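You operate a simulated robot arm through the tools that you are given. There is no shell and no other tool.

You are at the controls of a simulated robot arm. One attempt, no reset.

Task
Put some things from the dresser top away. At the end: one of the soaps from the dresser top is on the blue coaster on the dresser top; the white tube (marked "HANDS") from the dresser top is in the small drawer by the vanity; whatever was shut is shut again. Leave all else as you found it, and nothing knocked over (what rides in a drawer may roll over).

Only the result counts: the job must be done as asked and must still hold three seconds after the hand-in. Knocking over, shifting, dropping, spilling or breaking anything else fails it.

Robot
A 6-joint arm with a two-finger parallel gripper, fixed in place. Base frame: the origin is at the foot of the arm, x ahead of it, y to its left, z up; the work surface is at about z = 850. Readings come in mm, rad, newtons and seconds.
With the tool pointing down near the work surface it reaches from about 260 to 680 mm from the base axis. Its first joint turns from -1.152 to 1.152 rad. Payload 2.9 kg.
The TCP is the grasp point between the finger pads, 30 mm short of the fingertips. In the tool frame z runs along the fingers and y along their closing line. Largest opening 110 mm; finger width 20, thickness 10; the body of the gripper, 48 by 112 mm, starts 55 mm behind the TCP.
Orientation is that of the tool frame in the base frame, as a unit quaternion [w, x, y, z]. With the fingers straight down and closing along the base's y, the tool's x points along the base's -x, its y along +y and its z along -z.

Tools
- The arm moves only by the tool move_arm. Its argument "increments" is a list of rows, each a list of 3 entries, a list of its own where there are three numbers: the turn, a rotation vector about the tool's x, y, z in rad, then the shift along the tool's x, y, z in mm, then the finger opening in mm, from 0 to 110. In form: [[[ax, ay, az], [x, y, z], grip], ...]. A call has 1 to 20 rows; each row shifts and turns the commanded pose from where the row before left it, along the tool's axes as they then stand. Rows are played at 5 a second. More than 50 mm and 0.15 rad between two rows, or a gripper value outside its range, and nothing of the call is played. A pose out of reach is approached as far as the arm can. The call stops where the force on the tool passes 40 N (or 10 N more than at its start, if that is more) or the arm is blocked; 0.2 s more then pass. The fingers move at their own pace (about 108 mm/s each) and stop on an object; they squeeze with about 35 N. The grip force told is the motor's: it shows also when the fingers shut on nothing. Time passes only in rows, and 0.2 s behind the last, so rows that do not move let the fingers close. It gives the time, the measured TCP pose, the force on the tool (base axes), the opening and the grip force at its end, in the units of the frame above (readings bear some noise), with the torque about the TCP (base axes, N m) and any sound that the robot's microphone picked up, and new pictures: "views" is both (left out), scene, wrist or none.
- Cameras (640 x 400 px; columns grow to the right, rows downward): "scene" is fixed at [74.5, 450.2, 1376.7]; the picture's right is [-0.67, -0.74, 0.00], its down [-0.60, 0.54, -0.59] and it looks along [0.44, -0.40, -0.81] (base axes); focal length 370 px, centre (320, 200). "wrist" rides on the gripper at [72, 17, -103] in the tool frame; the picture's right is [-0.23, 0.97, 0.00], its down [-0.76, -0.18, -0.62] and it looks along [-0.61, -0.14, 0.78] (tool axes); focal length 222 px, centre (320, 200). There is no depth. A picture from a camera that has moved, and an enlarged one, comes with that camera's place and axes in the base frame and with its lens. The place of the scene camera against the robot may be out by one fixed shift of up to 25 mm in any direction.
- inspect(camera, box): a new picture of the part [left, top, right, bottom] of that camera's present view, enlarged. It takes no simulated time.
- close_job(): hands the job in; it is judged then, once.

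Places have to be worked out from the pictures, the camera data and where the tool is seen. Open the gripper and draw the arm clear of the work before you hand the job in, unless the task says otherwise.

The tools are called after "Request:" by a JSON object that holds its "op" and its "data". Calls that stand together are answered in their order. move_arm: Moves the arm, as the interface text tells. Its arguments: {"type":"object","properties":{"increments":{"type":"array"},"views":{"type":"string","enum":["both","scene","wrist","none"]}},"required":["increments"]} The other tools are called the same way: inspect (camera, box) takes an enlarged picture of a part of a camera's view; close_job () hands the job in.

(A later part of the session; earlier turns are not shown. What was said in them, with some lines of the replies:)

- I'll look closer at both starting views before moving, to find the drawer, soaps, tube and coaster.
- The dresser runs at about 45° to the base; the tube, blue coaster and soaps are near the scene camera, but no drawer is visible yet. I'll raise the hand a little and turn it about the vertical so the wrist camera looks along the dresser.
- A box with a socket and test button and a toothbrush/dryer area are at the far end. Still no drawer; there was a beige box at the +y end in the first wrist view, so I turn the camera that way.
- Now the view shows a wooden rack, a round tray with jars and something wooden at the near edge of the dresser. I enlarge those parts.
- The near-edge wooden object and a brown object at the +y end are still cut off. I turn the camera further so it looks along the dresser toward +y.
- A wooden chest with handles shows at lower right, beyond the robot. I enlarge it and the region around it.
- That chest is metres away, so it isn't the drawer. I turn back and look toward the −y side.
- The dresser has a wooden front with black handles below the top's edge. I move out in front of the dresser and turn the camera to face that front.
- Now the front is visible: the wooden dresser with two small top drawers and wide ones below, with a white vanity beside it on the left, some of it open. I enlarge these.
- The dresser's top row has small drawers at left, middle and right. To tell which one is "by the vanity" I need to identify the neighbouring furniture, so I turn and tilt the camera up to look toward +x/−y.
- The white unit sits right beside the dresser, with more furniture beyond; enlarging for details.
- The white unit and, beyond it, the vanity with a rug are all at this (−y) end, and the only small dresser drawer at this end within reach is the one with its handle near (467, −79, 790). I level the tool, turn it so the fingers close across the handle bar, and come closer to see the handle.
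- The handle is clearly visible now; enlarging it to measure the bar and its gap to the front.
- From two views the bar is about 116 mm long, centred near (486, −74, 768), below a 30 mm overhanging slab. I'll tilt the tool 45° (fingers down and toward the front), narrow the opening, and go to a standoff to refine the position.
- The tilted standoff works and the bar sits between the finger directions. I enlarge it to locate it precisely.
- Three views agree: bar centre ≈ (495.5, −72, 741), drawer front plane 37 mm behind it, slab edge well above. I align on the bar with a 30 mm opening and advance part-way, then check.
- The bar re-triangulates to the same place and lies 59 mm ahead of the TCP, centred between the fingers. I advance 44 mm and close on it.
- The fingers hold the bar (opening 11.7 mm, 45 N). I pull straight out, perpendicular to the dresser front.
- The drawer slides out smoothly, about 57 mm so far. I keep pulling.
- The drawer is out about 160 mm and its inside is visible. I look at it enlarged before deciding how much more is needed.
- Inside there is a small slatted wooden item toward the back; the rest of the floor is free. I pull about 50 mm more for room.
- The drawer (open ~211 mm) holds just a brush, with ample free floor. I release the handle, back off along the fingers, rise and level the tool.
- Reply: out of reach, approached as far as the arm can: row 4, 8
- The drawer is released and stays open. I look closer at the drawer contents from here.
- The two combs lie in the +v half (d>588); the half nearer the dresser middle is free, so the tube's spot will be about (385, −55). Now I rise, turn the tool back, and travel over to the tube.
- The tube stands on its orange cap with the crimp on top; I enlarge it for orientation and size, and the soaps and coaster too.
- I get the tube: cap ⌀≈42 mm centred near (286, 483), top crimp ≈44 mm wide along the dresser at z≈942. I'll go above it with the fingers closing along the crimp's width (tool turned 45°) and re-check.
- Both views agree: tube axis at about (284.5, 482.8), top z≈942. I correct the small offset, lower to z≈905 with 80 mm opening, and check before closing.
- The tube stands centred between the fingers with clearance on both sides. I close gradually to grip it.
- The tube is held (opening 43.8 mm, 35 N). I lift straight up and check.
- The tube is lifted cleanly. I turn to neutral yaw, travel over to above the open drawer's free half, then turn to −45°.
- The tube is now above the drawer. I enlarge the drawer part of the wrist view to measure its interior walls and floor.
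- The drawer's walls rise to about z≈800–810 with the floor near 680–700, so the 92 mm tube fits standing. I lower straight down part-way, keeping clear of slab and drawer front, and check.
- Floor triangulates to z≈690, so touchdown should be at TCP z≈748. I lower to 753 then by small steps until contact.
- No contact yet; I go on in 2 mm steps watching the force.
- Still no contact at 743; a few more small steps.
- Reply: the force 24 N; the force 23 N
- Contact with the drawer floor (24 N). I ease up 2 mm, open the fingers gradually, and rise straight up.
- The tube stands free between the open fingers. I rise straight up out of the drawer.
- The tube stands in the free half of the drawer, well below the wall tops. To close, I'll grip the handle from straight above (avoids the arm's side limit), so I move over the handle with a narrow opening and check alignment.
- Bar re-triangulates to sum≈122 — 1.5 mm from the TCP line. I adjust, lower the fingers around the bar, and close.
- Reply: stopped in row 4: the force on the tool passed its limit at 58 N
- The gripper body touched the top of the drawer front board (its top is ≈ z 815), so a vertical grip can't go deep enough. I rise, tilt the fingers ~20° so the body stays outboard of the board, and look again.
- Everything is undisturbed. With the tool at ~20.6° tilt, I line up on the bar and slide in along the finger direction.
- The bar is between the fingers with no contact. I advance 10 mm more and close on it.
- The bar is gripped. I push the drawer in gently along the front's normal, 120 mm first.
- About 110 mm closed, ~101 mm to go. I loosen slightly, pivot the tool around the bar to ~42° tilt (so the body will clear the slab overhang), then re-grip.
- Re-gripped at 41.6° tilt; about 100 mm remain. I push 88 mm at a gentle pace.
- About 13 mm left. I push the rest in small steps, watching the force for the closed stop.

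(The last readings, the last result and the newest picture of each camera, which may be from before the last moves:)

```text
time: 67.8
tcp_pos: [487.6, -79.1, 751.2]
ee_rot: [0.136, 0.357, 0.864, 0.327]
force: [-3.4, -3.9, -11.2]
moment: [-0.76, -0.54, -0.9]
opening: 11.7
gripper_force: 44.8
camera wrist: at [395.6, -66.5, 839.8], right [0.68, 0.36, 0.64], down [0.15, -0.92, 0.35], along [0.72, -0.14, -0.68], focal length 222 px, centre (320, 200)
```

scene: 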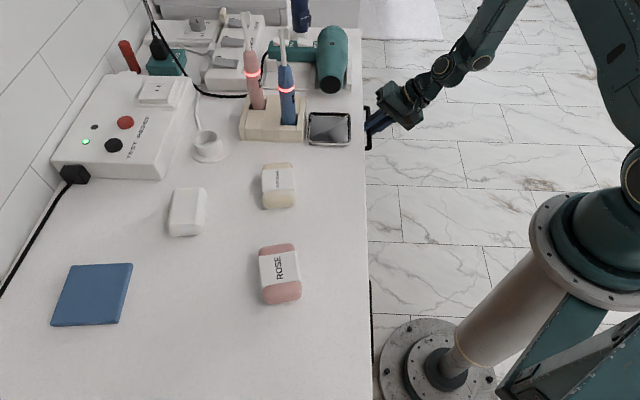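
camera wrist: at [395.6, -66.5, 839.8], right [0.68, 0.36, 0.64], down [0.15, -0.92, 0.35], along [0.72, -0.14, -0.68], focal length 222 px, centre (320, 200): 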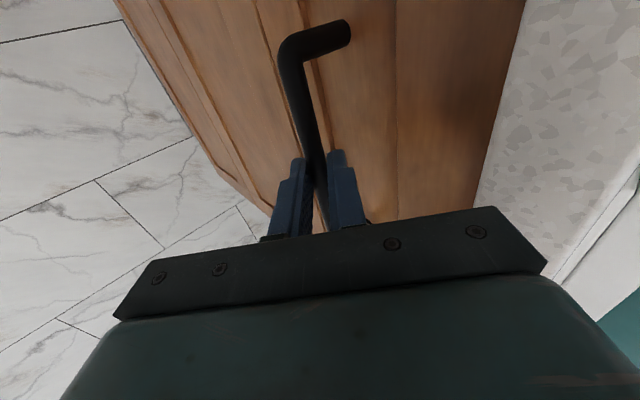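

The bar is back at its original place (sum ≈421) with a slight counter-force. I press a bit further to make sure it is fully seated.

Request:
{"op": "move_arm", "data": {"increments": [[[0, 0, 0], [0, 1.12, 1], 5], [[0, 0, 0], [0, 0.75, 0.66], 5]], "views": "none"}}

Request:
{"op": "move_arm", "data": {"increments": [[[0, 0, 0], [0, 0.75, 0.66], 5], [[0, 0, 0], [0, 0.75, 0.66], 5]], "views": "wrist"}}

```text
time: 68.5
tcp_pos: [487.7, -78.6, 751.7]
ee_rot: [0.134, 0.359, 0.864, 0.326]
force: [-9.8, -2.6, 7.5]
moment: [-0.34, -0.28, -0.25]
opening: 11.6
gripper_force: 45.2
stopped in row 2: the force on the tool passed its limit at 41 N (the readings are from after the stop); the commanded pose is now the measured one
```

```text
time: 69.1
tcp_pos: [487.6, -77.1, 751.4]
ee_rot: [0.133, 0.36, 0.864, 0.325]
force: [-27.0, -17.2, 18.0]
moment: [-0.1, 0.17, 0.21]
opening: 11.8
gripper_force: 44.7
camera wrist: at [396.9, -65.7, 839.9], right [0.68, 0.36, 0.64], down [0.15, -0.92, 0.35], along [0.72, -0.14, -0.68], focal length 222 px, centre (320, 200)
```

wrist: 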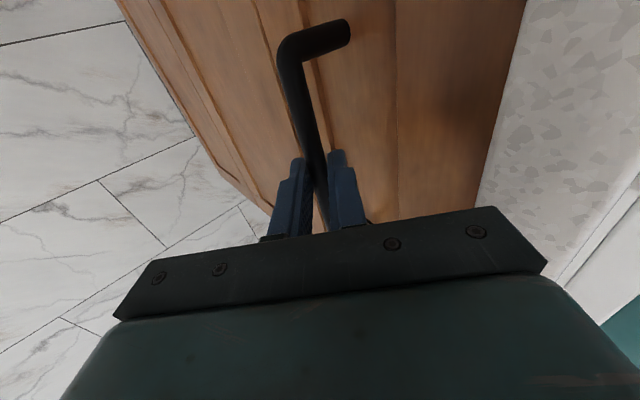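

The drawer is firmly shut (≈30 N against the stop). I release the bar, back straight out along the fingers and rise.

Request:
{"op": "move_arm", "data": {"increments": [[[0, 0, 0], [0, 0, 0], 20], [[0, 0, 0], [0, 0, 0], 30], [[0, 0, 0], [0, 0, -20], 30], [[0, 0, 0], [0, 0, -30], 30], [[0, 0, 0], [0, 0, -30], 30], [[0, 0, 0], [0, 0, -40], 30]], "views": "both"}}

Request:
{"op": "inspect", "data": {"camera": "wrist", "box": [180, 0, 460, 220]}}

```text
time: 70.5
tcp_pos: [433.6, -132.8, 841.7]
ee_rot: [0.134, 0.358, 0.865, 0.326]
force: [-0.1, 0.1, 0.0]
moment: [-0.03, 0.03, -0.01]
opening: 29.9
gripper_force: 0.1
camera wrist: at [342.2, -120.5, 930.1], right [0.68, 0.36, 0.64], down [0.16, -0.92, 0.35], along [0.72, -0.14, -0.68], focal length 222 px, centre (320, 200)
```

scene: 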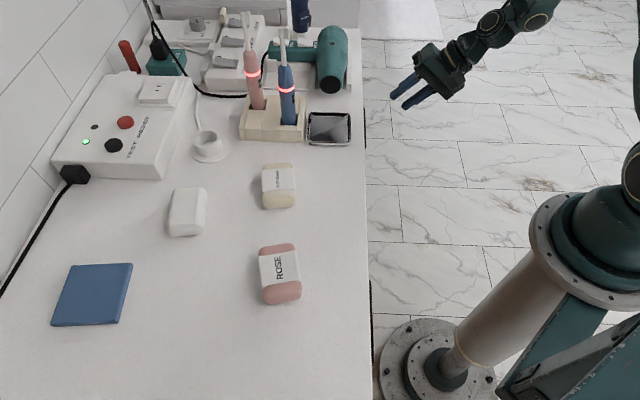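
wrist: 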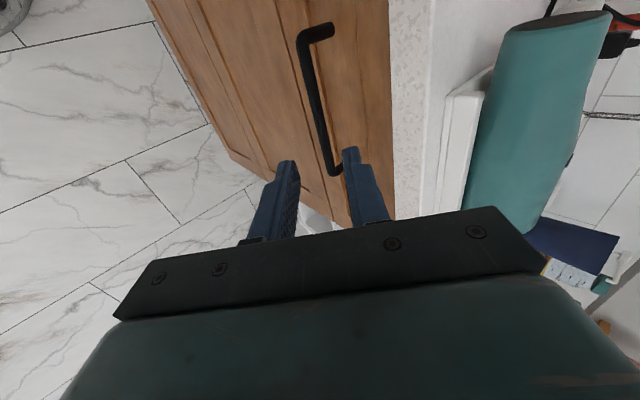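

```text
1.82 times, centred on (320, 110) of wrist
camera zoom: at [342.2, -120.5, 930.1], right [0.68, 0.36, 0.64], down [0.16, -0.92, 0.35], along [0.72, -0.14, -0.68], focal length 404 px, centre (320, 364)
```

zoom: 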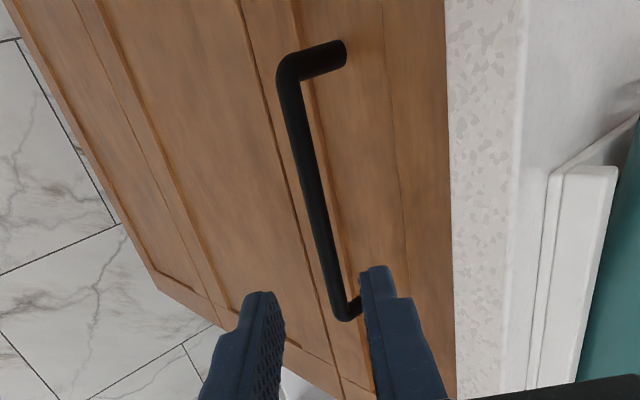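

The drawer is shut exactly as before with the tube inside. Next the soap: I'll use the ROSE soap, roughly 80×46 mm near (278, 345). I rise, level the tool, turn to the soap's orientation and travel above it.

Request:
{"op": "move_arm", "data": {"increments": [[[0, 0, 0], [0, 26.6, -29.9], 30], [[0, 0, 0], [0, 26.6, -29.9], 30], [[0, 0, 0], [0, 26.6, -29.9], 30], [[0, 0, 0], [0, 26.6, -29.9], 30], [[0, 0, 0], [0, 26.6, -29.9], 30], [[0.12, 0, 0], [0, 0, 0], 80], [[0.12, 0, 0], [0, 0, 0], 80], [[0.12, 0, 0], [0, 0, 0], 80], [[0.12, 0, 0], [0, 0, 0], 80], [[0.12, 0, 0], [0, 0, 0], 80], [[0.119, 0, 0], [0, 0, 0], 80], [[0, 0, -0.115], [0, 0, 0], 90], [[0, 0, -0.115], [0, 0, 0], 90]], "views": "none"}}

Request:
{"op": "move_arm", "data": {"increments": [[[0, 0, 0], [32, 27, 0], 90], [[0, 0, 0], [32, 27, 0], 90], [[0, 0, 0], [32, 27, 0], 90], [[0, 0, 0], [32, 27, 0], 90], [[0, 0, 0], [32, 27, 0], 90], [[0, 0, 0], [32, 27, 0], 90], [[0, 0, 0], [32, 27, 0], 90], [[0, 0, 0], [32, 27, 0], 90], [[0, 0, 0], [32, 27, 0], 90], [[0, 0, 0], [32, 27, 0], 90], [[0, 0, 0], [32, 27, 0], 90], [[0, 0, 0], [32, 27, 0], 90]], "views": "both"}}

```text
time: 73.3
tcp_pos: [434.5, -131.1, 1041.8]
ee_rot: [0.0, 0.273, 0.962, 0.0]
force: [-0.3, -0.3, -0.6]
moment: [-0.01, -0.04, -0.01]
opening: 90.0
gripper_force: 0.1
```

```text
time: 75.9
tcp_pos: [278.9, 347.0, 1040.7]
ee_rot: [-0.001, 0.275, 0.961, 0.0]
force: [-0.2, 0.4, -0.7]
moment: [-0.02, 0.01, 0.0]
opening: 90.2
gripper_force: 0.1
camera wrist: at [225.1, 399.4, 1144.5], right [0.71, 0.71, 0.0], down [0.55, -0.55, 0.62], along [0.44, -0.44, -0.78], focal length 222 px, centre (320, 200)
```

scene: 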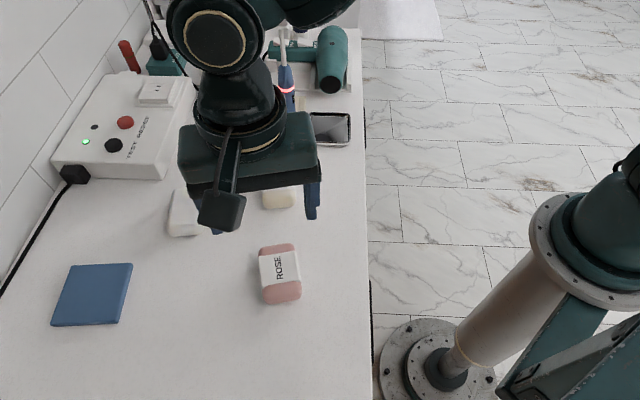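
wrist: 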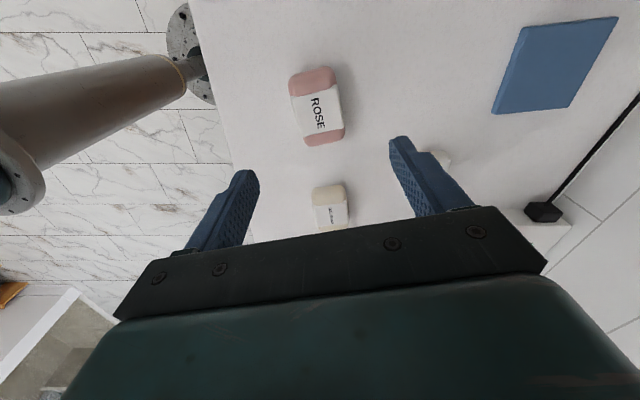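

The ROSE soap and the coaster are both in view; I enlarge each to triangulate.

Request:
{"op": "inspect", "data": {"camera": "wrist", "box": [250, 40, 390, 160]}}

Request:
{"op": "inspect", "data": {"camera": "wrist", "box": [470, 0, 640, 130]}}

```text
3.33 times, centred on (320, 100) of wrist
camera zoom: at [225.1, 399.4, 1144.5], right [0.71, 0.71, 0.0], down [0.55, -0.55, 0.62], along [0.44, -0.44, -0.78], focal length 740 px, centre (320, 533)
```

zoom: 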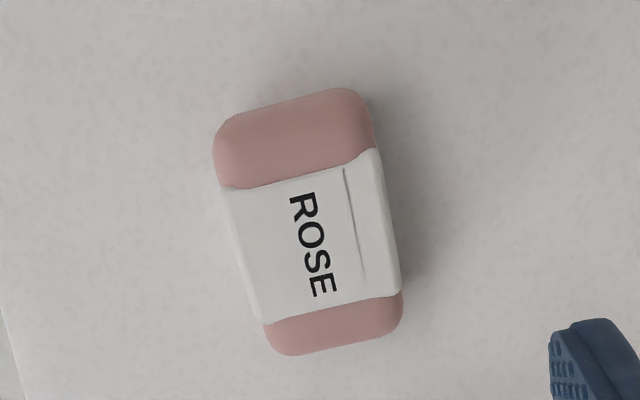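

```text
3.08 times, centred on (555, 65) of wrist
camera zoom: at [225.1, 399.4, 1144.5], right [0.71, 0.71, 0.0], down [0.55, -0.55, 0.62], along [0.44, -0.44, -0.78], focal length 684 px, centre (-403, 615)
```

zoom: 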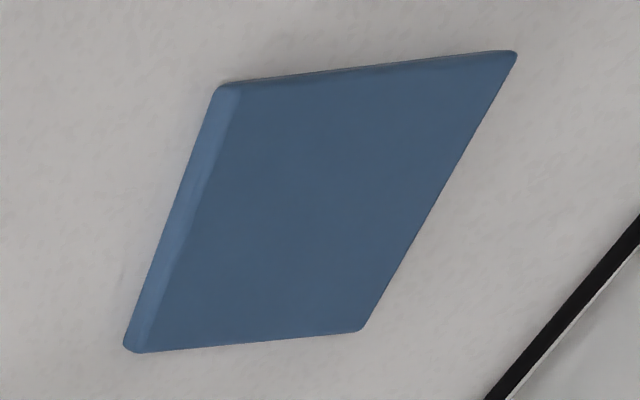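

Triangulated: ROSE soap centre ≈ (281.5, 340.7), axis −32°, about 79×54 mm; coaster centre ≈ (440, 551), ~89 mm square, 705 mm out — so I need a tool tilt to reach it. I tilt by 0.24 rad now (same tilt for pick and place) and go to a pre-grasp above the soap.

Request:
{"op": "move_arm", "data": {"increments": [[[0, -0.12, 0], [0, 0, 0], 90], [[0, -0.12, 0], [0, 0, 0], 90], [[0, 0, 0], [18, -2, 34], 90], [[0, 0, 0], [17.8, -1.9, 34.4], 90]], "views": "both"}}

Request:
{"op": "inspect", "data": {"camera": "wrist", "box": [200, 50, 440, 230]}}

```text
time: 76.9
tcp_pos: [259.4, 351.6, 966.3]
ee_rot: [0.115, 0.273, 0.955, -0.032]
force: [-0.4, 0.6, -0.7]
moment: [0.02, 0.01, 0.02]
opening: 90.0
gripper_force: 0.1
camera wrist: at [187.3, 416.3, 1048.9], right [0.7, 0.71, 0.06], down [0.41, -0.46, 0.79], along [0.58, -0.53, -0.62], focal length 222 px, centre (320, 200)
```

scene: 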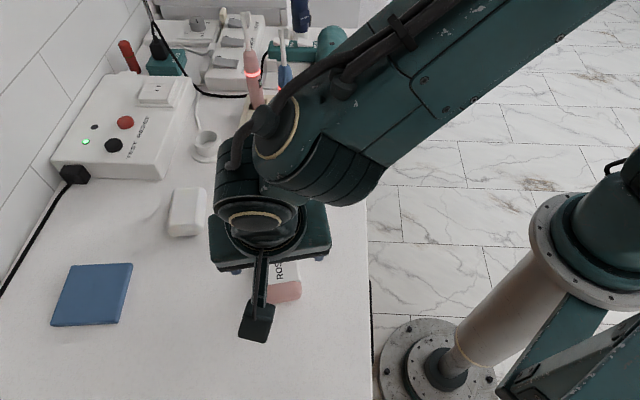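
wrist: 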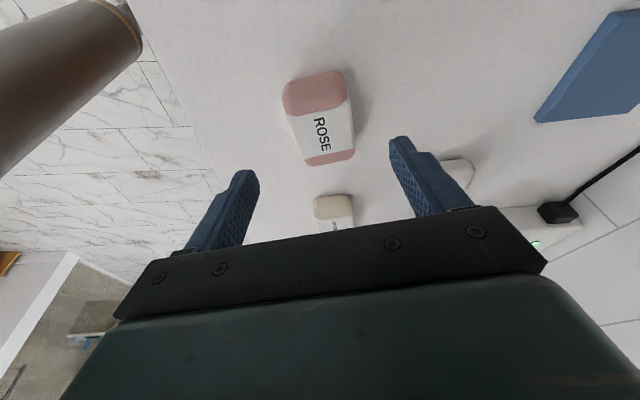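

```text
2.22 times, centred on (320, 140) of wrist
camera zoom: at [187.3, 416.3, 1048.9], right [0.7, 0.71, 0.06], down [0.41, -0.46, 0.79], along [0.58, -0.53, -0.62], focal length 494 px, centre (320, 333)
```

zoom: 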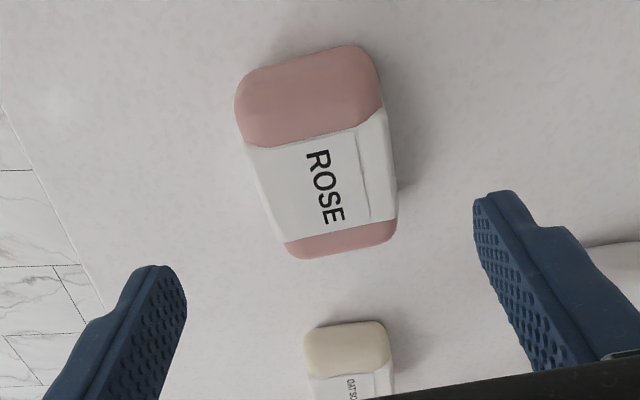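

The soap sits on the tool axis, between the fingers. I approach 80 mm along the fingers to TCP z≈888.

Request:
{"op": "move_arm", "data": {"increments": [[[0, 0, 0], [0, 1.5, 30], 90], [[0, 0, 0], [0, 0, 30], 90], [[0, 0, 0], [0, 0, 20], 90]], "views": "both"}}

Request:
{"op": "inspect", "data": {"camera": "wrist", "box": [180, 50, 460, 260]}}

```text
time: 77.7
tcp_pos: [276.7, 344.9, 887.9]
ee_rot: [0.115, 0.272, 0.955, -0.032]
force: [-0.8, -0.3, -0.4]
moment: [-0.02, 0.01, 0.02]
opening: 89.9
gripper_force: 0.0
camera wrist: at [204.3, 409.3, 971.1], right [0.7, 0.71, 0.05], down [0.41, -0.46, 0.79], along [0.58, -0.53, -0.62], focal length 222 px, centre (320, 200)
```

scene: 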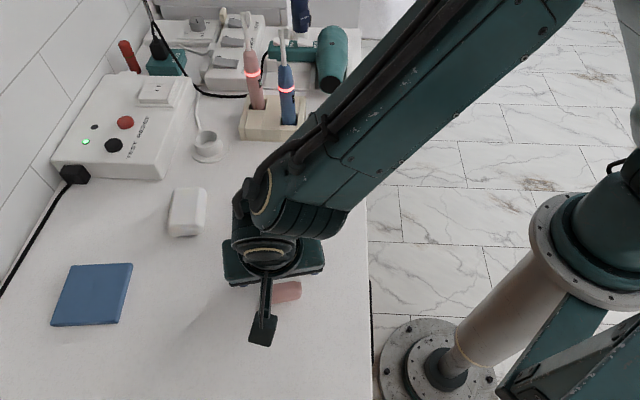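
wrist: 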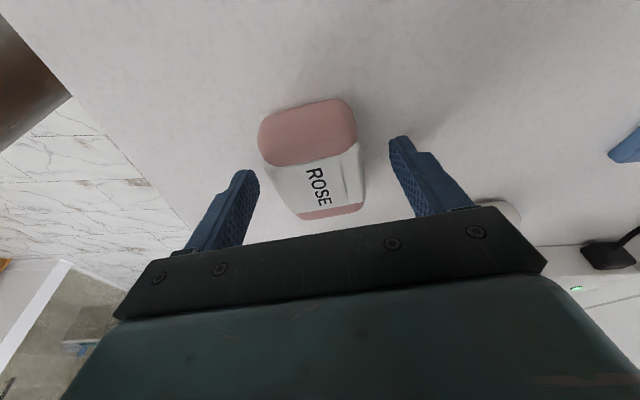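

```text
1.90 times, centred on (320, 155) of wrist
camera zoom: at [204.3, 409.3, 971.1], right [0.7, 0.71, 0.05], down [0.41, -0.46, 0.79], along [0.58, -0.53, -0.62], focal length 423 px, centre (320, 286)
```

zoom: 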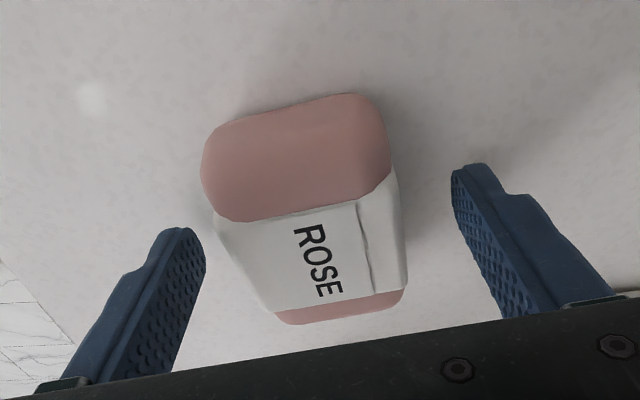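

The soap lies between the fingers. I close gradually to grip it across its width.

Request:
{"op": "move_arm", "data": {"increments": [[[0, 0, 0], [0, 0, 0], 74], [[0, 0, 0], [0, 0, 0], 66], [[0, 0, 0], [0, 0, 0], 60], [[0, 0, 0], [0, 0, 0], 56], [[0, 0, 0], [0, 0, 0], 52], [[0, 0, 0], [0, 0, 0], 46], [[0, 0, 0], [0, 0, 0], 40], [[0, 0, 0], [0, 0, 0], 40]], "views": "wrist"}}

Request:
{"op": "inspect", "data": {"camera": "wrist", "box": [180, 50, 460, 260]}}

```text
time: 79.5
tcp_pos: [277.5, 344.6, 888.9]
ee_rot: [0.114, 0.271, 0.955, -0.032]
force: [-0.9, -0.3, -0.5]
moment: [-0.02, -0.03, -0.01]
opening: 54.3
gripper_force: 35.2
camera wrist: at [204.2, 409.4, 971.5], right [0.7, 0.71, 0.05], down [0.41, -0.46, 0.79], along [0.58, -0.53, -0.62], focal length 222 px, centre (320, 200)
```

wrist: 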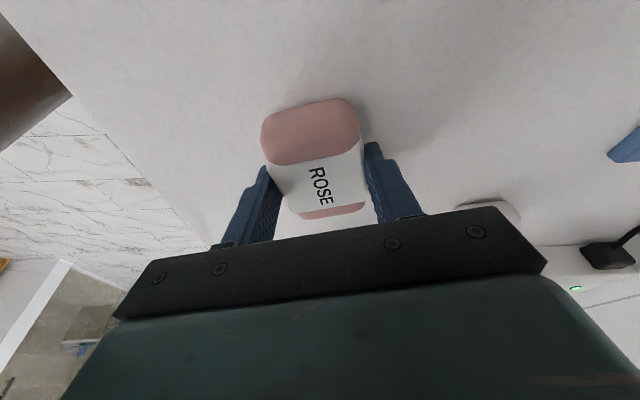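

```text
1.90 times, centred on (320, 155) of wrist
camera zoom: at [204.2, 409.4, 971.5], right [0.7, 0.71, 0.05], down [0.41, -0.46, 0.79], along [0.58, -0.53, -0.62], focal length 423 px, centre (320, 286)
```

zoom: 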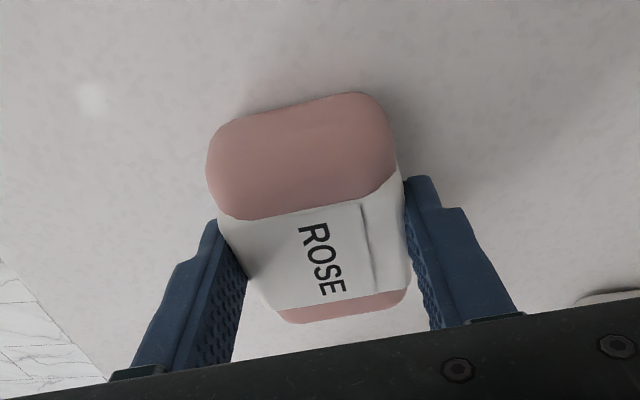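

The soap is gripped (54.3 mm, 35 N). I lift it straight up and check that it's held level.

Request:
{"op": "move_arm", "data": {"increments": [[[0, 0, 0], [-1.19, 0, -4.86], 40], [[0, 0, 0], [-3.57, 0, -14.6], 40], [[0, 0, 0], [-7.1, 0, -29.1], 40], [[0, 0, 0], [-9.5, 0, -38.8], 40], [[0, 0, 0], [-7.1, 0, -29.1], 40]], "views": "both"}}

```text
time: 80.7
tcp_pos: [276.5, 344.2, 1009.8]
ee_rot: [0.115, 0.272, 0.955, -0.032]
force: [-0.2, -0.3, -0.9]
moment: [-0.02, -0.03, -0.02]
opening: 54.0
gripper_force: 35.1
camera wrist: at [204.5, 408.7, 1092.7], right [0.7, 0.71, 0.05], down [0.41, -0.46, 0.79], along [0.58, -0.53, -0.62], focal length 222 px, centre (320, 200)
```

scene: 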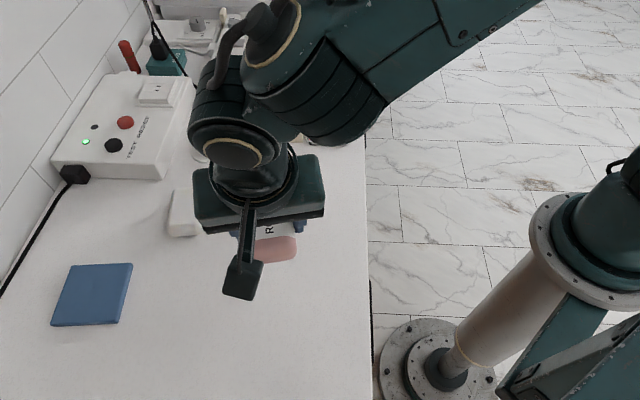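
wrist: 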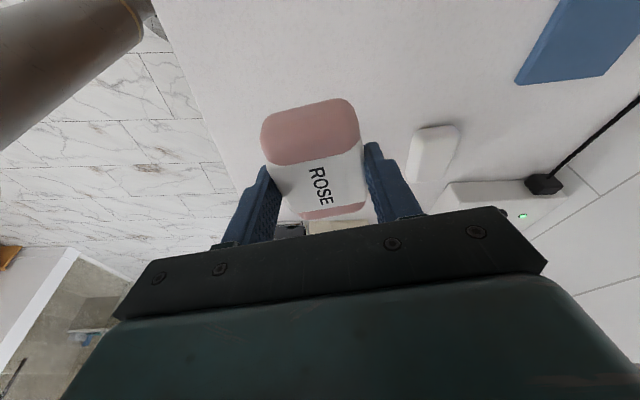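

Soap is lifted and steady in the grip. I turn the hand about the vertical by ~83° so the tilt points radially toward the coaster.

Request:
{"op": "move_arm", "data": {"increments": [[[-0.0345, 0, -0.1408], [0, 0, 0], 40], [[-0.0345, 0, -0.1408], [0, 0, 0], 40], [[-0.0345, 0, -0.1408], [0, 0, 0], 40], [[-0.0345, 0, -0.1408], [0, 0, 0], 40], [[-0.0345, 0, -0.1408], [0, 0, 0], 40], [[-0.0345, 0, -0.1408], [0, 0, 0], 40], [[-0.0345, 0, -0.1408], [0, 0, 0], 40], [[-0.0345, 0, -0.1408], [0, 0, 0], 40], [[-0.0345, 0, -0.1408], [0, 0, 0], 40], [[-0.0345, 0, -0.1408], [0, 0, 0], 40]], "views": "wrist"}}

```text
time: 82.9
tcp_pos: [277.3, 343.6, 1009.5]
ee_rot: [0.108, -0.432, 0.894, 0.053]
force: [-0.1, -1.2, -2.3]
moment: [0.03, 0.0, 0.04]
opening: 54.1
gripper_force: 34.6
camera wrist: at [204.8, 280.3, 1092.3], right [-0.62, 0.78, 0.06], down [0.51, 0.35, 0.79], along [0.59, 0.52, -0.61], focal length 222 px, centre (320, 200)
```

wrist: 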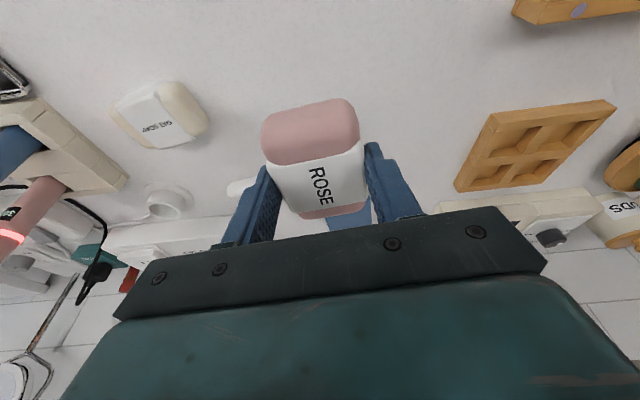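

The hand now points radially at the coaster. I move outward while lowering to z≈945, stopping short of the coaster to check reach and alignment.

Request:
{"op": "move_arm", "data": {"increments": [[[0, 0, 0], [-32.04, 0.19, 24.36], 40], [[0, 0, 0], [-32.04, 0.19, 24.36], 40], [[0, 0, 0], [-32.04, 0.19, 24.36], 40], [[0, 0, 0], [-32.04, 0.19, 24.36], 40], [[0, 0, 0], [-35.84, 0.19, 8.81], 40]], "views": "both"}}

Request:
{"op": "inspect", "data": {"camera": "wrist", "box": [180, 50, 460, 260]}}

```text
time: 84.1
tcp_pos: [394.4, 489.3, 943.9]
ee_rot: [0.108, -0.43, 0.895, 0.052]
force: [-0.3, -0.6, -0.9]
moment: [-0.03, 0.01, 0.02]
opening: 54.1
gripper_force: 34.9
camera wrist: at [319.7, 425.2, 1027.1], right [-0.62, 0.78, 0.06], down [0.51, 0.35, 0.79], along [0.6, 0.52, -0.61], focal length 222 px, centre (320, 200)
```

scene: 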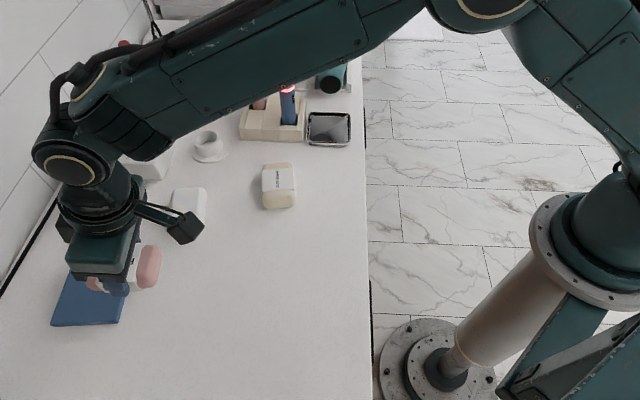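
wrist: 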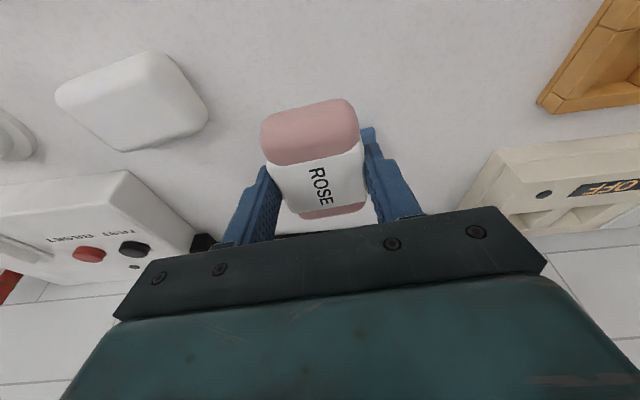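

```text
1.90 times, centred on (320, 155) of wrist
camera zoom: at [319.7, 425.2, 1027.1], right [-0.62, 0.78, 0.06], down [0.51, 0.35, 0.79], along [0.6, 0.52, -0.61], focal length 423 px, centre (320, 286)
```

zoom: 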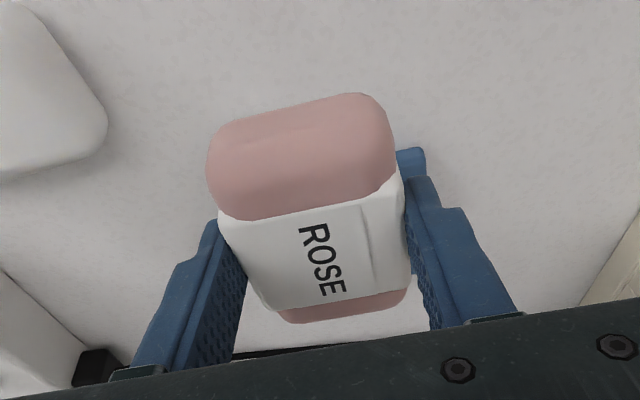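

A coaster corner shows exactly where predicted, confirming its position. I go the last 71 mm outward, keeping height.

Request:
{"op": "move_arm", "data": {"increments": [[[0, 0, 0], [-34.7, 1.25, 8.53], 40], [[0, 0, 0], [-34.7, 1.25, 8.53], 40]], "views": "both"}}

Request:
{"op": "inspect", "data": {"camera": "wrist", "box": [180, 50, 460, 260]}}

Request:
{"op": "inspect", "data": {"camera": "scene", "box": [0, 180, 220, 360]}}

```text
time: 84.7
tcp_pos: [434.2, 544.7, 945.5]
ee_rot: [0.108, -0.429, 0.896, 0.051]
force: [0.3, 0.4, -0.8]
moment: [-0.03, 0.0, -0.01]
opening: 54.3
gripper_force: 35.3
camera wrist: at [360.4, 481.7, 1027.8], right [-0.62, 0.78, 0.06], down [0.51, 0.35, 0.79], along [0.59, 0.52, -0.62], focal length 222 px, centre (320, 200)
```

scene: 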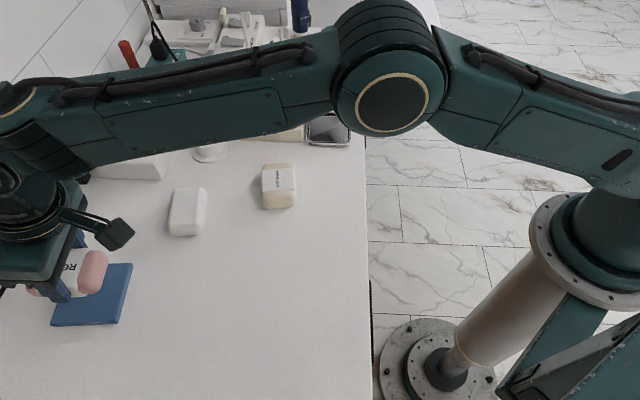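
wrist: 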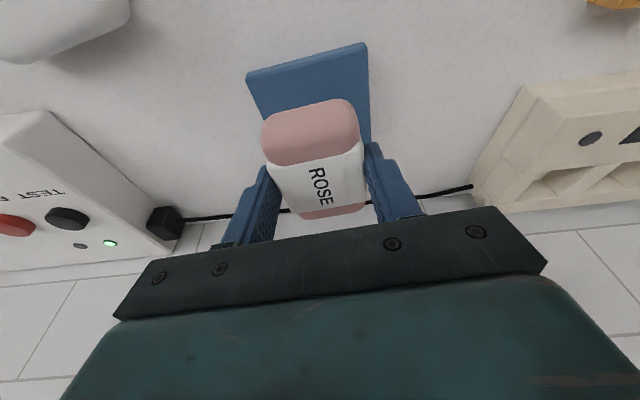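

```text
1.90 times, centred on (320, 155) of wrist
camera zoom: at [360.4, 481.7, 1027.8], right [-0.62, 0.78, 0.06], down [0.51, 0.35, 0.79], along [0.59, 0.52, -0.62], focal length 423 px, centre (320, 286)
```

zoom: 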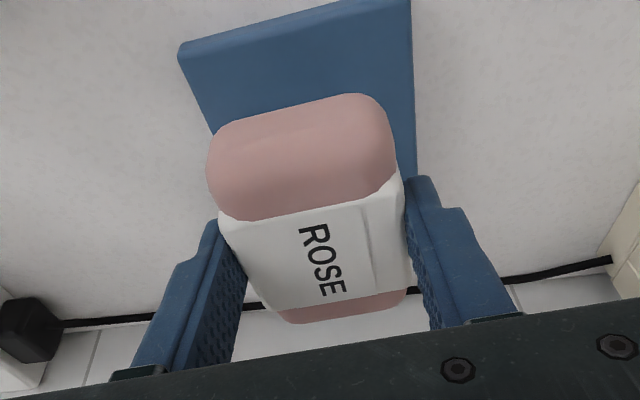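

```text
2.22 times, centred on (110, 270) of scene
camera zoom: at [74.5, 450.2, 1376.7], right [-0.67, -0.74, 0.0], down [-0.6, 0.54, -0.59], along [0.44, -0.4, -0.81], focal length 823 px, centre (787, 44)
```

zoom: 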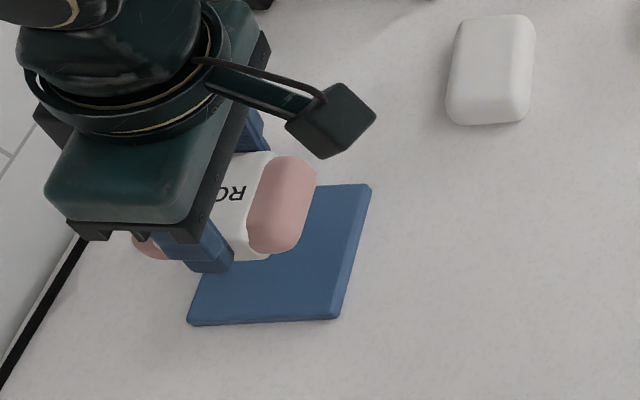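

Soap is above the coaster, about 4 mm short outward. I correct that and lower vertically to ~8 mm above the coaster.

Request:
{"op": "move_arm", "data": {"increments": [[[0, 0, 0], [-4.3, 1.2, 1.05], 40], [[0, 0, 0], [4.78, 0, 19.43], 40], [[0, 0, 0], [4.78, 0, 19.43], 40]], "views": "both"}}

Request:
{"op": "inspect", "data": {"camera": "wrist", "box": [180, 50, 460, 260]}}

Request:
{"op": "inspect", "data": {"camera": "scene", "box": [0, 220, 200, 360]}}

```text
time: 85.5
tcp_pos: [435.4, 551.3, 904.8]
ee_rot: [0.108, -0.43, 0.895, 0.053]
force: [-0.1, -0.2, -0.9]
moment: [-0.02, 0.01, 0.01]
opening: 54.4
gripper_force: 35.3
camera wrist: at [362.9, 487.0, 987.6], right [-0.62, 0.78, 0.06], down [0.51, 0.35, 0.79], along [0.59, 0.52, -0.61], focal length 222 px, centre (320, 200)
```

scene: 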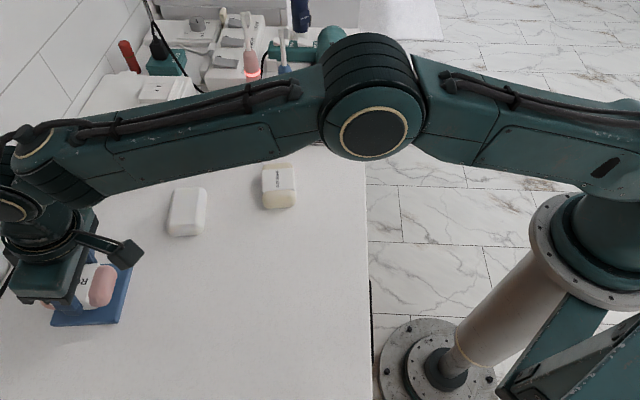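
wrist: 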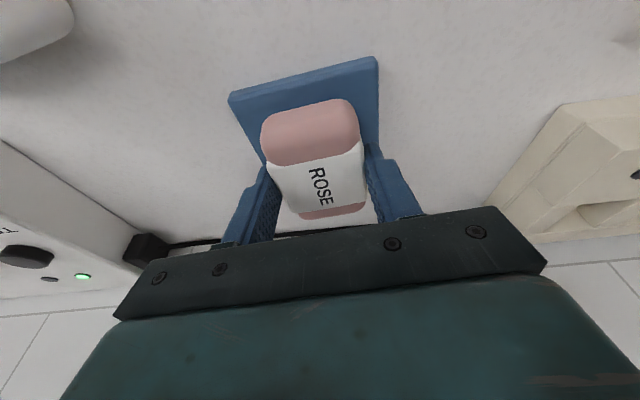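

```text
1.90 times, centred on (320, 155) of wrist
camera zoom: at [362.9, 487.0, 987.6], right [-0.62, 0.78, 0.06], down [0.51, 0.35, 0.79], along [0.59, 0.52, -0.61], focal length 423 px, centre (320, 286)
```

zoom: 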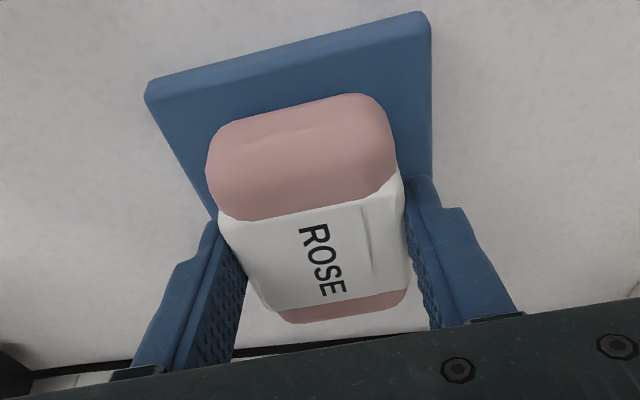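

```text
2.86 times, centred on (100, 290) of scene
camera zoom: at [74.5, 450.2, 1376.7], right [-0.67, -0.74, 0.0], down [-0.6, 0.54, -0.59], along [0.44, -0.4, -0.81], focal length 1059 px, centre (949, -57)
```

zoom: 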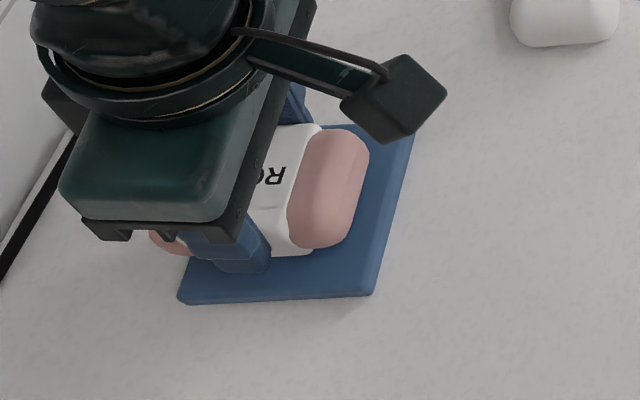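

Soap is centred over the coaster within a few mm (spans 666–745 vs coaster 660–749 radially). I lower in small steps until I feel contact.

Request:
{"op": "move_arm", "data": {"increments": [[[0, 0, 0], [0.72, 0, 2.91], 40], [[0, 0, 0], [0.48, 0, 1.94], 40]], "views": "none"}}

Request:
{"op": "move_arm", "data": {"increments": [[[0, 0, 0], [0.36, 0, 1.46], 40], [[0, 0, 0], [0.24, 0, 0.97], 40]], "views": "none"}}

```text
time: 86.1
tcp_pos: [437.2, 550.9, 901.4]
ee_rot: [0.108, -0.429, 0.895, 0.053]
force: [-1.9, 0.9, 0.6]
moment: [-0.08, 0.01, -0.03]
opening: 53.9
gripper_force: 34.8
```

```text
time: 86.7
tcp_pos: [436.7, 550.6, 900.2]
ee_rot: [0.109, -0.43, 0.894, 0.053]
force: [-6.0, -2.0, 17.3]
moment: [-0.69, 0.54, -0.08]
opening: 54.2
gripper_force: 35.3
```

Contact with the coaster (17 N). I check the view before releasing.

Request:
{"op": "move_arm", "data": {"increments": [[[0, 0, 0], [-0.2, 0, -0.8], 40], [[0, 0, 0], [0, 0, 0], 40]], "views": "both"}}

Request:
{"op": "inspect", "data": {"camera": "scene", "box": [0, 220, 200, 360]}}

Request:
{"op": "inspect", "data": {"camera": "wrist", "box": [180, 50, 460, 260]}}

```text
time: 87.3
tcp_pos: [438.1, 550.7, 899.8]
ee_rot: [0.111, -0.43, 0.895, 0.053]
force: [-2.5, 3.0, 18.4]
moment: [-0.41, 0.33, -0.04]
opening: 54.2
gripper_force: 35.2
camera wrist: at [363.7, 486.6, 982.6], right [-0.62, 0.78, 0.06], down [0.51, 0.35, 0.79], along [0.6, 0.52, -0.61], focal length 222 px, centre (320, 200)
```

scene: 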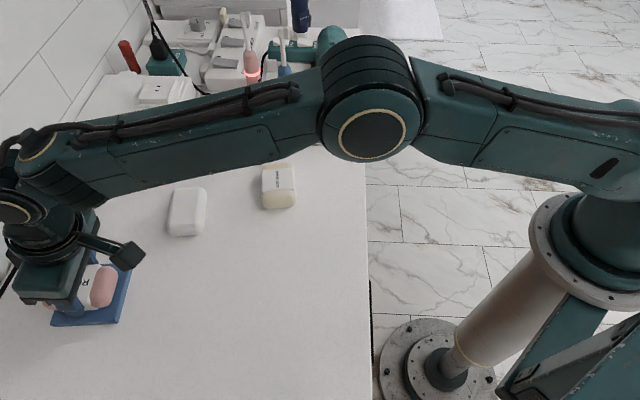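
wrist: 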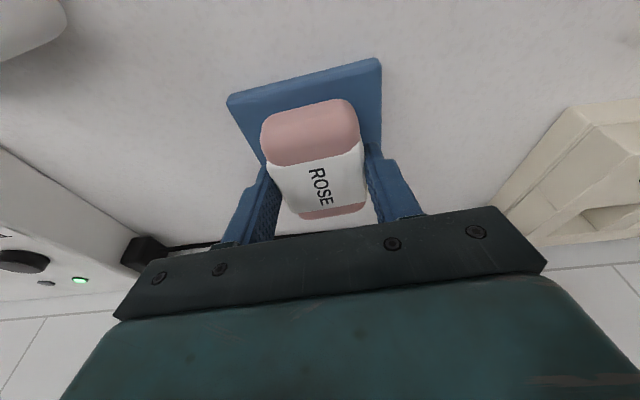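

```text
2.86 times, centred on (100, 290) of scene
camera zoom: at [74.2, 449.9, 1376.8], right [-0.67, -0.74, 0.0], down [-0.6, 0.54, -0.59], along [0.44, -0.4, -0.81], focal length 1059 px, centre (949, -57)
```

zoom: 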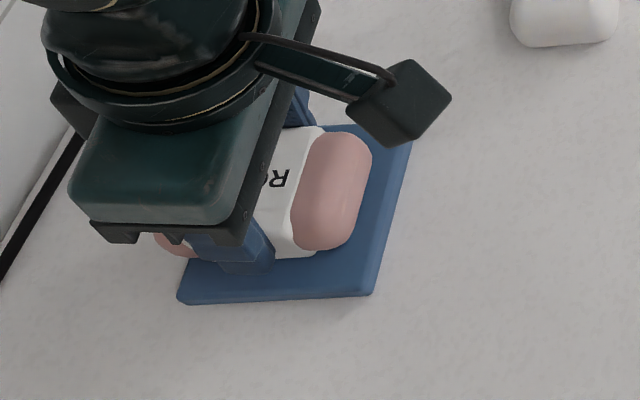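

```text
1.90 times, centred on (320, 155) of wrist
camera zoom: at [363.7, 486.6, 982.6], right [-0.62, 0.78, 0.06], down [0.51, 0.35, 0.79], along [0.6, 0.52, -0.61], focal length 423 px, centre (320, 286)
```

zoom: 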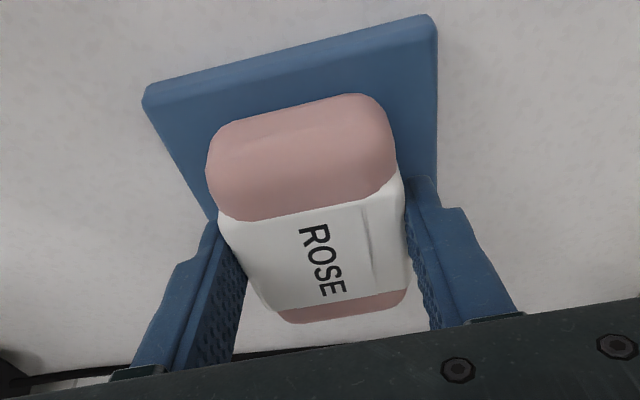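

Soap rests on the coaster, maybe 3–4 mm outward of centre. I lift 3 mm, shift inward 3.5 mm and set it down lightly again.

Request:
{"op": "move_arm", "data": {"increments": [[[0, 0, 0], [-0.72, 0, -2.9], 40], [[0, 0, 0], [-0.24, 0, -0.97], 40], [[0, 0, 0], [3.4, 0, -0.84], 40], [[0, 0, 0], [0.6, 0, 2.43], 40], [[0, 0, 0], [0, 0, 0], 40]], "views": "none"}}

```text
time: 88.5
tcp_pos: [436.7, 544.8, 900.1]
ee_rot: [0.108, -0.429, 0.895, 0.053]
force: [-0.3, -4.6, 9.3]
moment: [0.03, -0.26, -0.16]
opening: 54.3
gripper_force: 34.4
```

Light contact (9 N) and well centred. I open the fingers gradually to release the soap.

Request:
{"op": "move_arm", "data": {"increments": [[[0, 0, 0], [0, 0, 0], 55], [[0, 0, 0], [0, 0, 0], 57], [[0, 0, 0], [0, 0, 0], 60], [[0, 0, 0], [0, 0, 0], 66], [[0, 0, 0], [0, 0, 0], 76], [[0, 0, 0], [0, 0, 0], 84], [[0, 0, 0], [0, 0, 0], 84]], "views": "both"}}

Request:
{"op": "inspect", "data": {"camera": "wrist", "box": [180, 50, 460, 260]}}

```text
time: 90.1
tcp_pos: [435.0, 546.6, 898.7]
ee_rot: [0.107, -0.43, 0.895, 0.052]
force: [-0.3, -0.7, 0.1]
moment: [0.05, -0.01, 0.0]
opening: 83.9
gripper_force: 0.1
camera wrist: at [361.7, 483.6, 982.6], right [-0.62, 0.78, 0.06], down [0.51, 0.35, 0.79], along [0.6, 0.52, -0.61], focal length 222 px, centre (320, 200)
```

scene: 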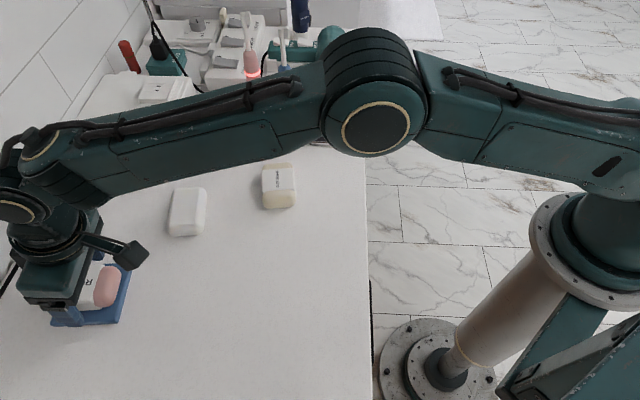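
wrist: 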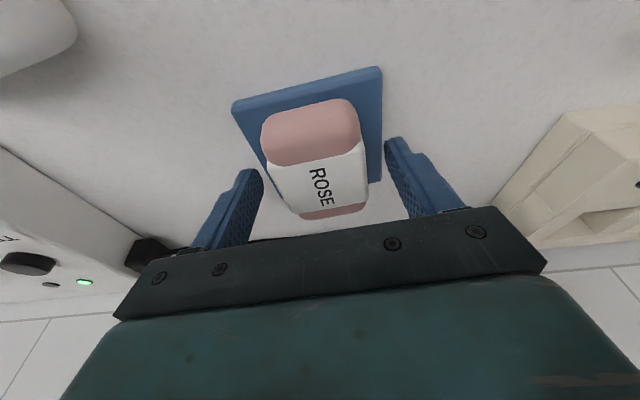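

```text
1.90 times, centred on (320, 155) of wrist
camera zoom: at [361.7, 483.6, 982.6], right [-0.62, 0.78, 0.06], down [0.51, 0.35, 0.79], along [0.6, 0.52, -0.61], focal length 423 px, centre (320, 286)
```

zoom: 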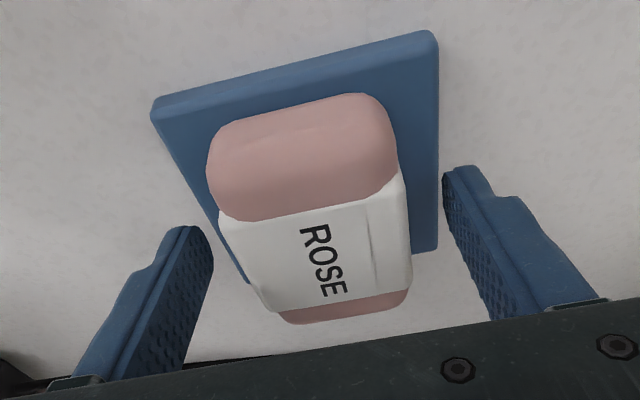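

The soap sits squarely on the coaster with the fingers clear. I back out along the finger direction and then move away.

Request:
{"op": "move_arm", "data": {"increments": [[[0, 0, 0], [0, 0, -15], 84], [[0, 0, 0], [0, 0, -25], 84], [[0, 0, 0], [0, 0, -40], 84], [[0, 0, 0], [0, 0, -40], 84]], "views": "both"}}

Request:
{"op": "inspect", "data": {"camera": "wrist", "box": [200, 40, 440, 220]}}

```text
time: 91.1
tcp_pos: [417.4, 522.3, 1014.5]
ee_rot: [0.108, -0.43, 0.895, 0.054]
force: [-0.2, -0.5, 0.3]
moment: [0.03, -0.01, -0.03]
opening: 84.1
gripper_force: 0.1
camera wrist: at [343.9, 459.4, 1097.5], right [-0.62, 0.78, 0.06], down [0.51, 0.35, 0.79], along [0.59, 0.52, -0.62], focal length 222 px, centre (320, 200)
```

scene: 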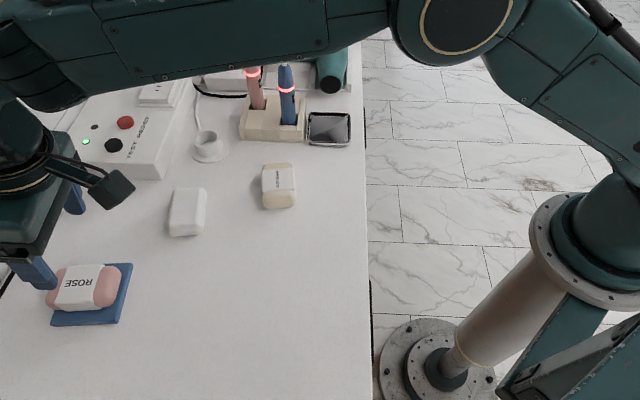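
wrist: 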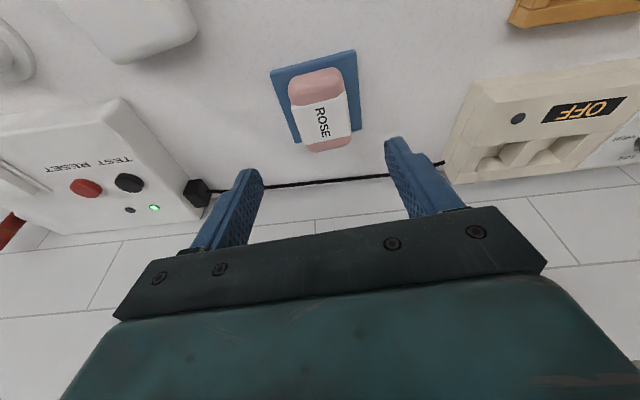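

```text
2.22 times, centred on (320, 130) of wrist
camera zoom: at [343.9, 459.4, 1097.5], right [-0.62, 0.78, 0.06], down [0.51, 0.35, 0.79], along [0.59, 0.52, -0.62], focal length 494 px, centre (320, 356)
```

zoom: 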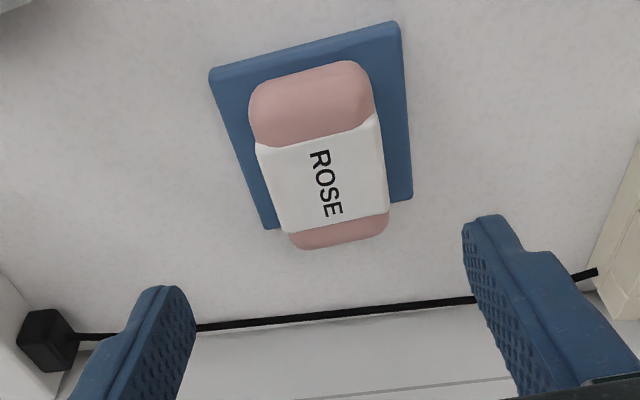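

Soap centre (≈(436, 552)) coincides with the coaster centre, and nothing else has moved. I withdraw the arm up and inward, level the tool and take a final look.

Request:
{"op": "move_arm", "data": {"increments": [[[0, 0, 0], [28.2, 0, -19.3], 100], [[0, 0, 0], [28.2, 0, -19.3], 100], [[0, 0, 0], [28.2, 0, -19.3], 100], [[0, 0, 0], [28.2, 0, -19.3], 100], [[0, 0, 0], [28.2, 0, -19.3], 110], [[0, 0.12, 0], [0, 0, 0], 110], [[0, 0.12, 0], [0, 0, 0], 110], [[0, 0, 0.14], [0, 0, 0], 110], [[0, 0, 0.14], [0, 0, 0], 110], [[0, 0, 0.14], [0, 0, 0], 110], [[0, 0, 0.14], [0, 0, 0], 110], [[0, 0, 0.14], [0, 0, 0], 110], [[0, 0, 0.14], [0, 0, 0], 110]], "views": "both"}}

Request:
{"op": "inspect", "data": {"camera": "scene", "box": [0, 0, 400, 400]}}

```text
time: 93.9
tcp_pos: [318.0, 399.9, 1076.6]
ee_rot: [0.0, -0.026, 1.0, 0.001]
force: [0.4, -0.1, 0.1]
moment: [-0.01, 0.01, 0.0]
opening: 110.1
gripper_force: 0.0
camera wrist: at [243.3, 413.2, 1179.9], right [0.18, 0.98, 0.0], down [0.77, -0.14, 0.62], along [0.61, -0.11, -0.78], focal length 222 px, centre (320, 200)
```

scene: 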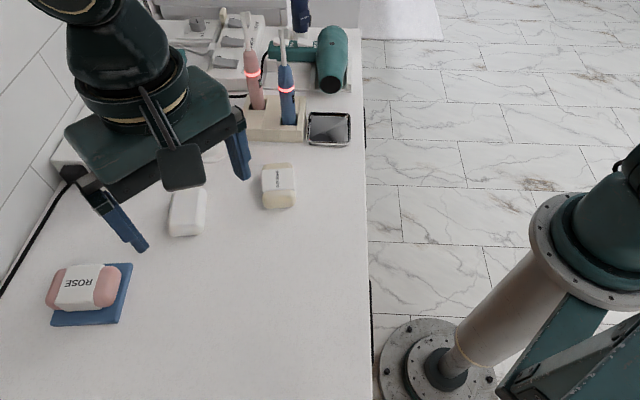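
wrist: 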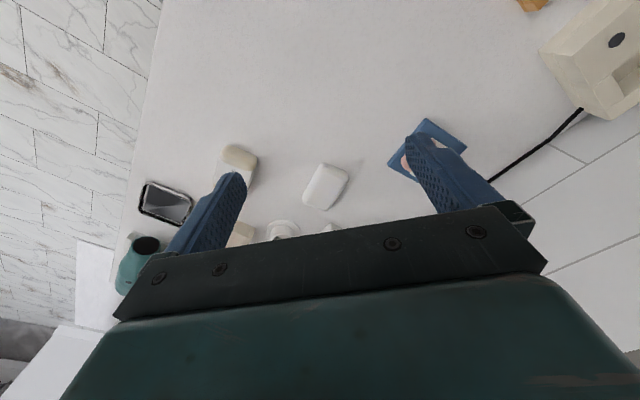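

```text
1.00 times, centred on (200, 200) of scene (not enlarged: the box is as wide or as high as the picture)
camera zoom: at [74.5, 450.2, 1376.7], right [-0.67, -0.74, 0.0], down [-0.6, 0.54, -0.59], along [0.44, -0.4, -0.81], focal length 370 px, centre (440, 200)
```

zoom: 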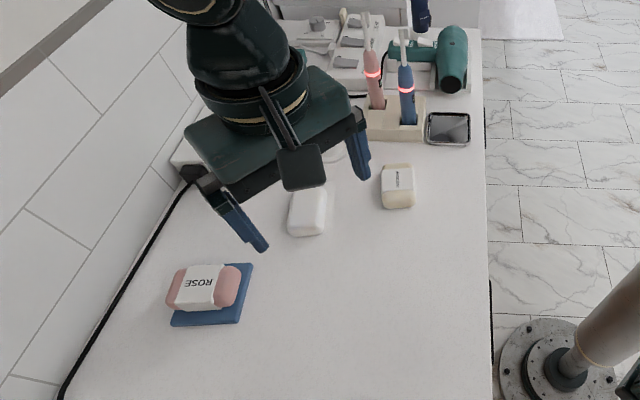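

Everything looks right; one last comparison of the drawer handle's visible edge against the starting view to confirm it's fully shut.

Request:
{"op": "inspect", "data": {"camera": "scene", "box": [160, 0, 400, 150]}}

Request:
{"op": "inspect", "data": {"camera": "scene", "box": [20, 240, 160, 350]}}

```text
2.67 times, centred on (280, 75) of scene
camera zoom: at [74.5, 450.2, 1376.7], right [-0.67, -0.74, 0.0], down [-0.6, 0.54, -0.59], along [0.44, -0.4, -0.81], focal length 988 px, centre (427, 533)
```

zoom: 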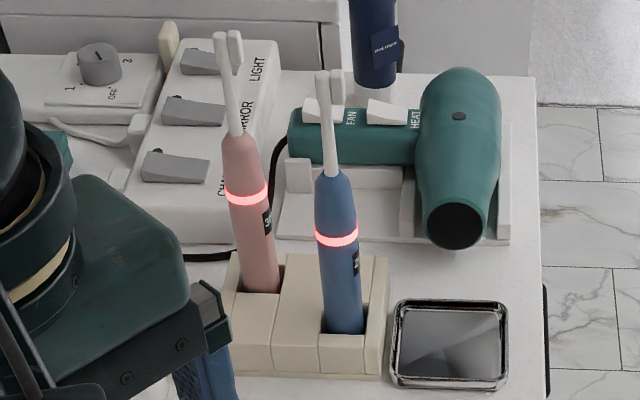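

```text
3.64 times, centred on (90, 295) of scene
camera zoom: at [74.5, 450.2, 1376.7], right [-0.67, -0.74, 0.0], down [-0.6, 0.54, -0.59], along [0.44, -0.4, -0.81], focal length 1347 px, centre (1156, -146)
```

zoom: 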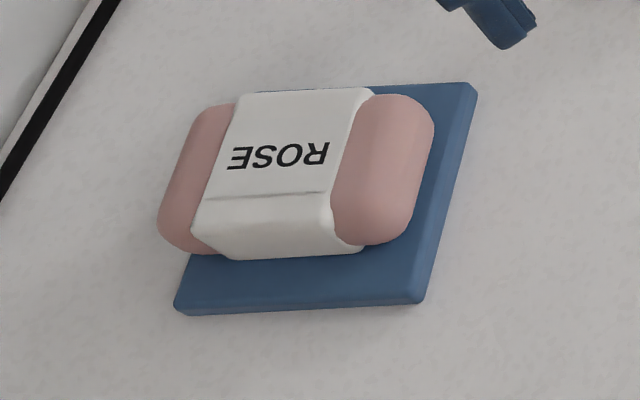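

The drawer handle's edge looks the same as in the starting view. The soap rests flat on the coaster, the tube is in the shut drawer, and the arm is clear with the gripper open, so I hand the job in.

Request:
{"op": "close_job", "data": {}}

```text
The job is handed in.
```

The job is handed in, and everything looked right in the last pictures.

- **Soap:** The ROSE soap is resting flat on the blue coaster, within a few millimetres of its centre.
- **Tube:** The "HANDS" tube is standing in the dresser's small top drawer at the vanity end. I couldn't see it after shutting the drawer, so it may have tipped over in there, which the task allows.
- **Drawer:** It is shut again. I pushed it back against its stop, and the handle is where it was at the start.
- **Which drawer:** I took "the small drawer by the vanity" to be the small dresser drawer nearest the white unit and the vanity beyond it. It was also the only small drawer the arm could work.
- **One bump:** While I was lining up to close the drawer, the gripper pressed on the top of the drawer front at about 58 N before stopping. I saw no shift or damage from it.

Nothing else on the dresser moved that I could see. The arm is clear with the gripper open.
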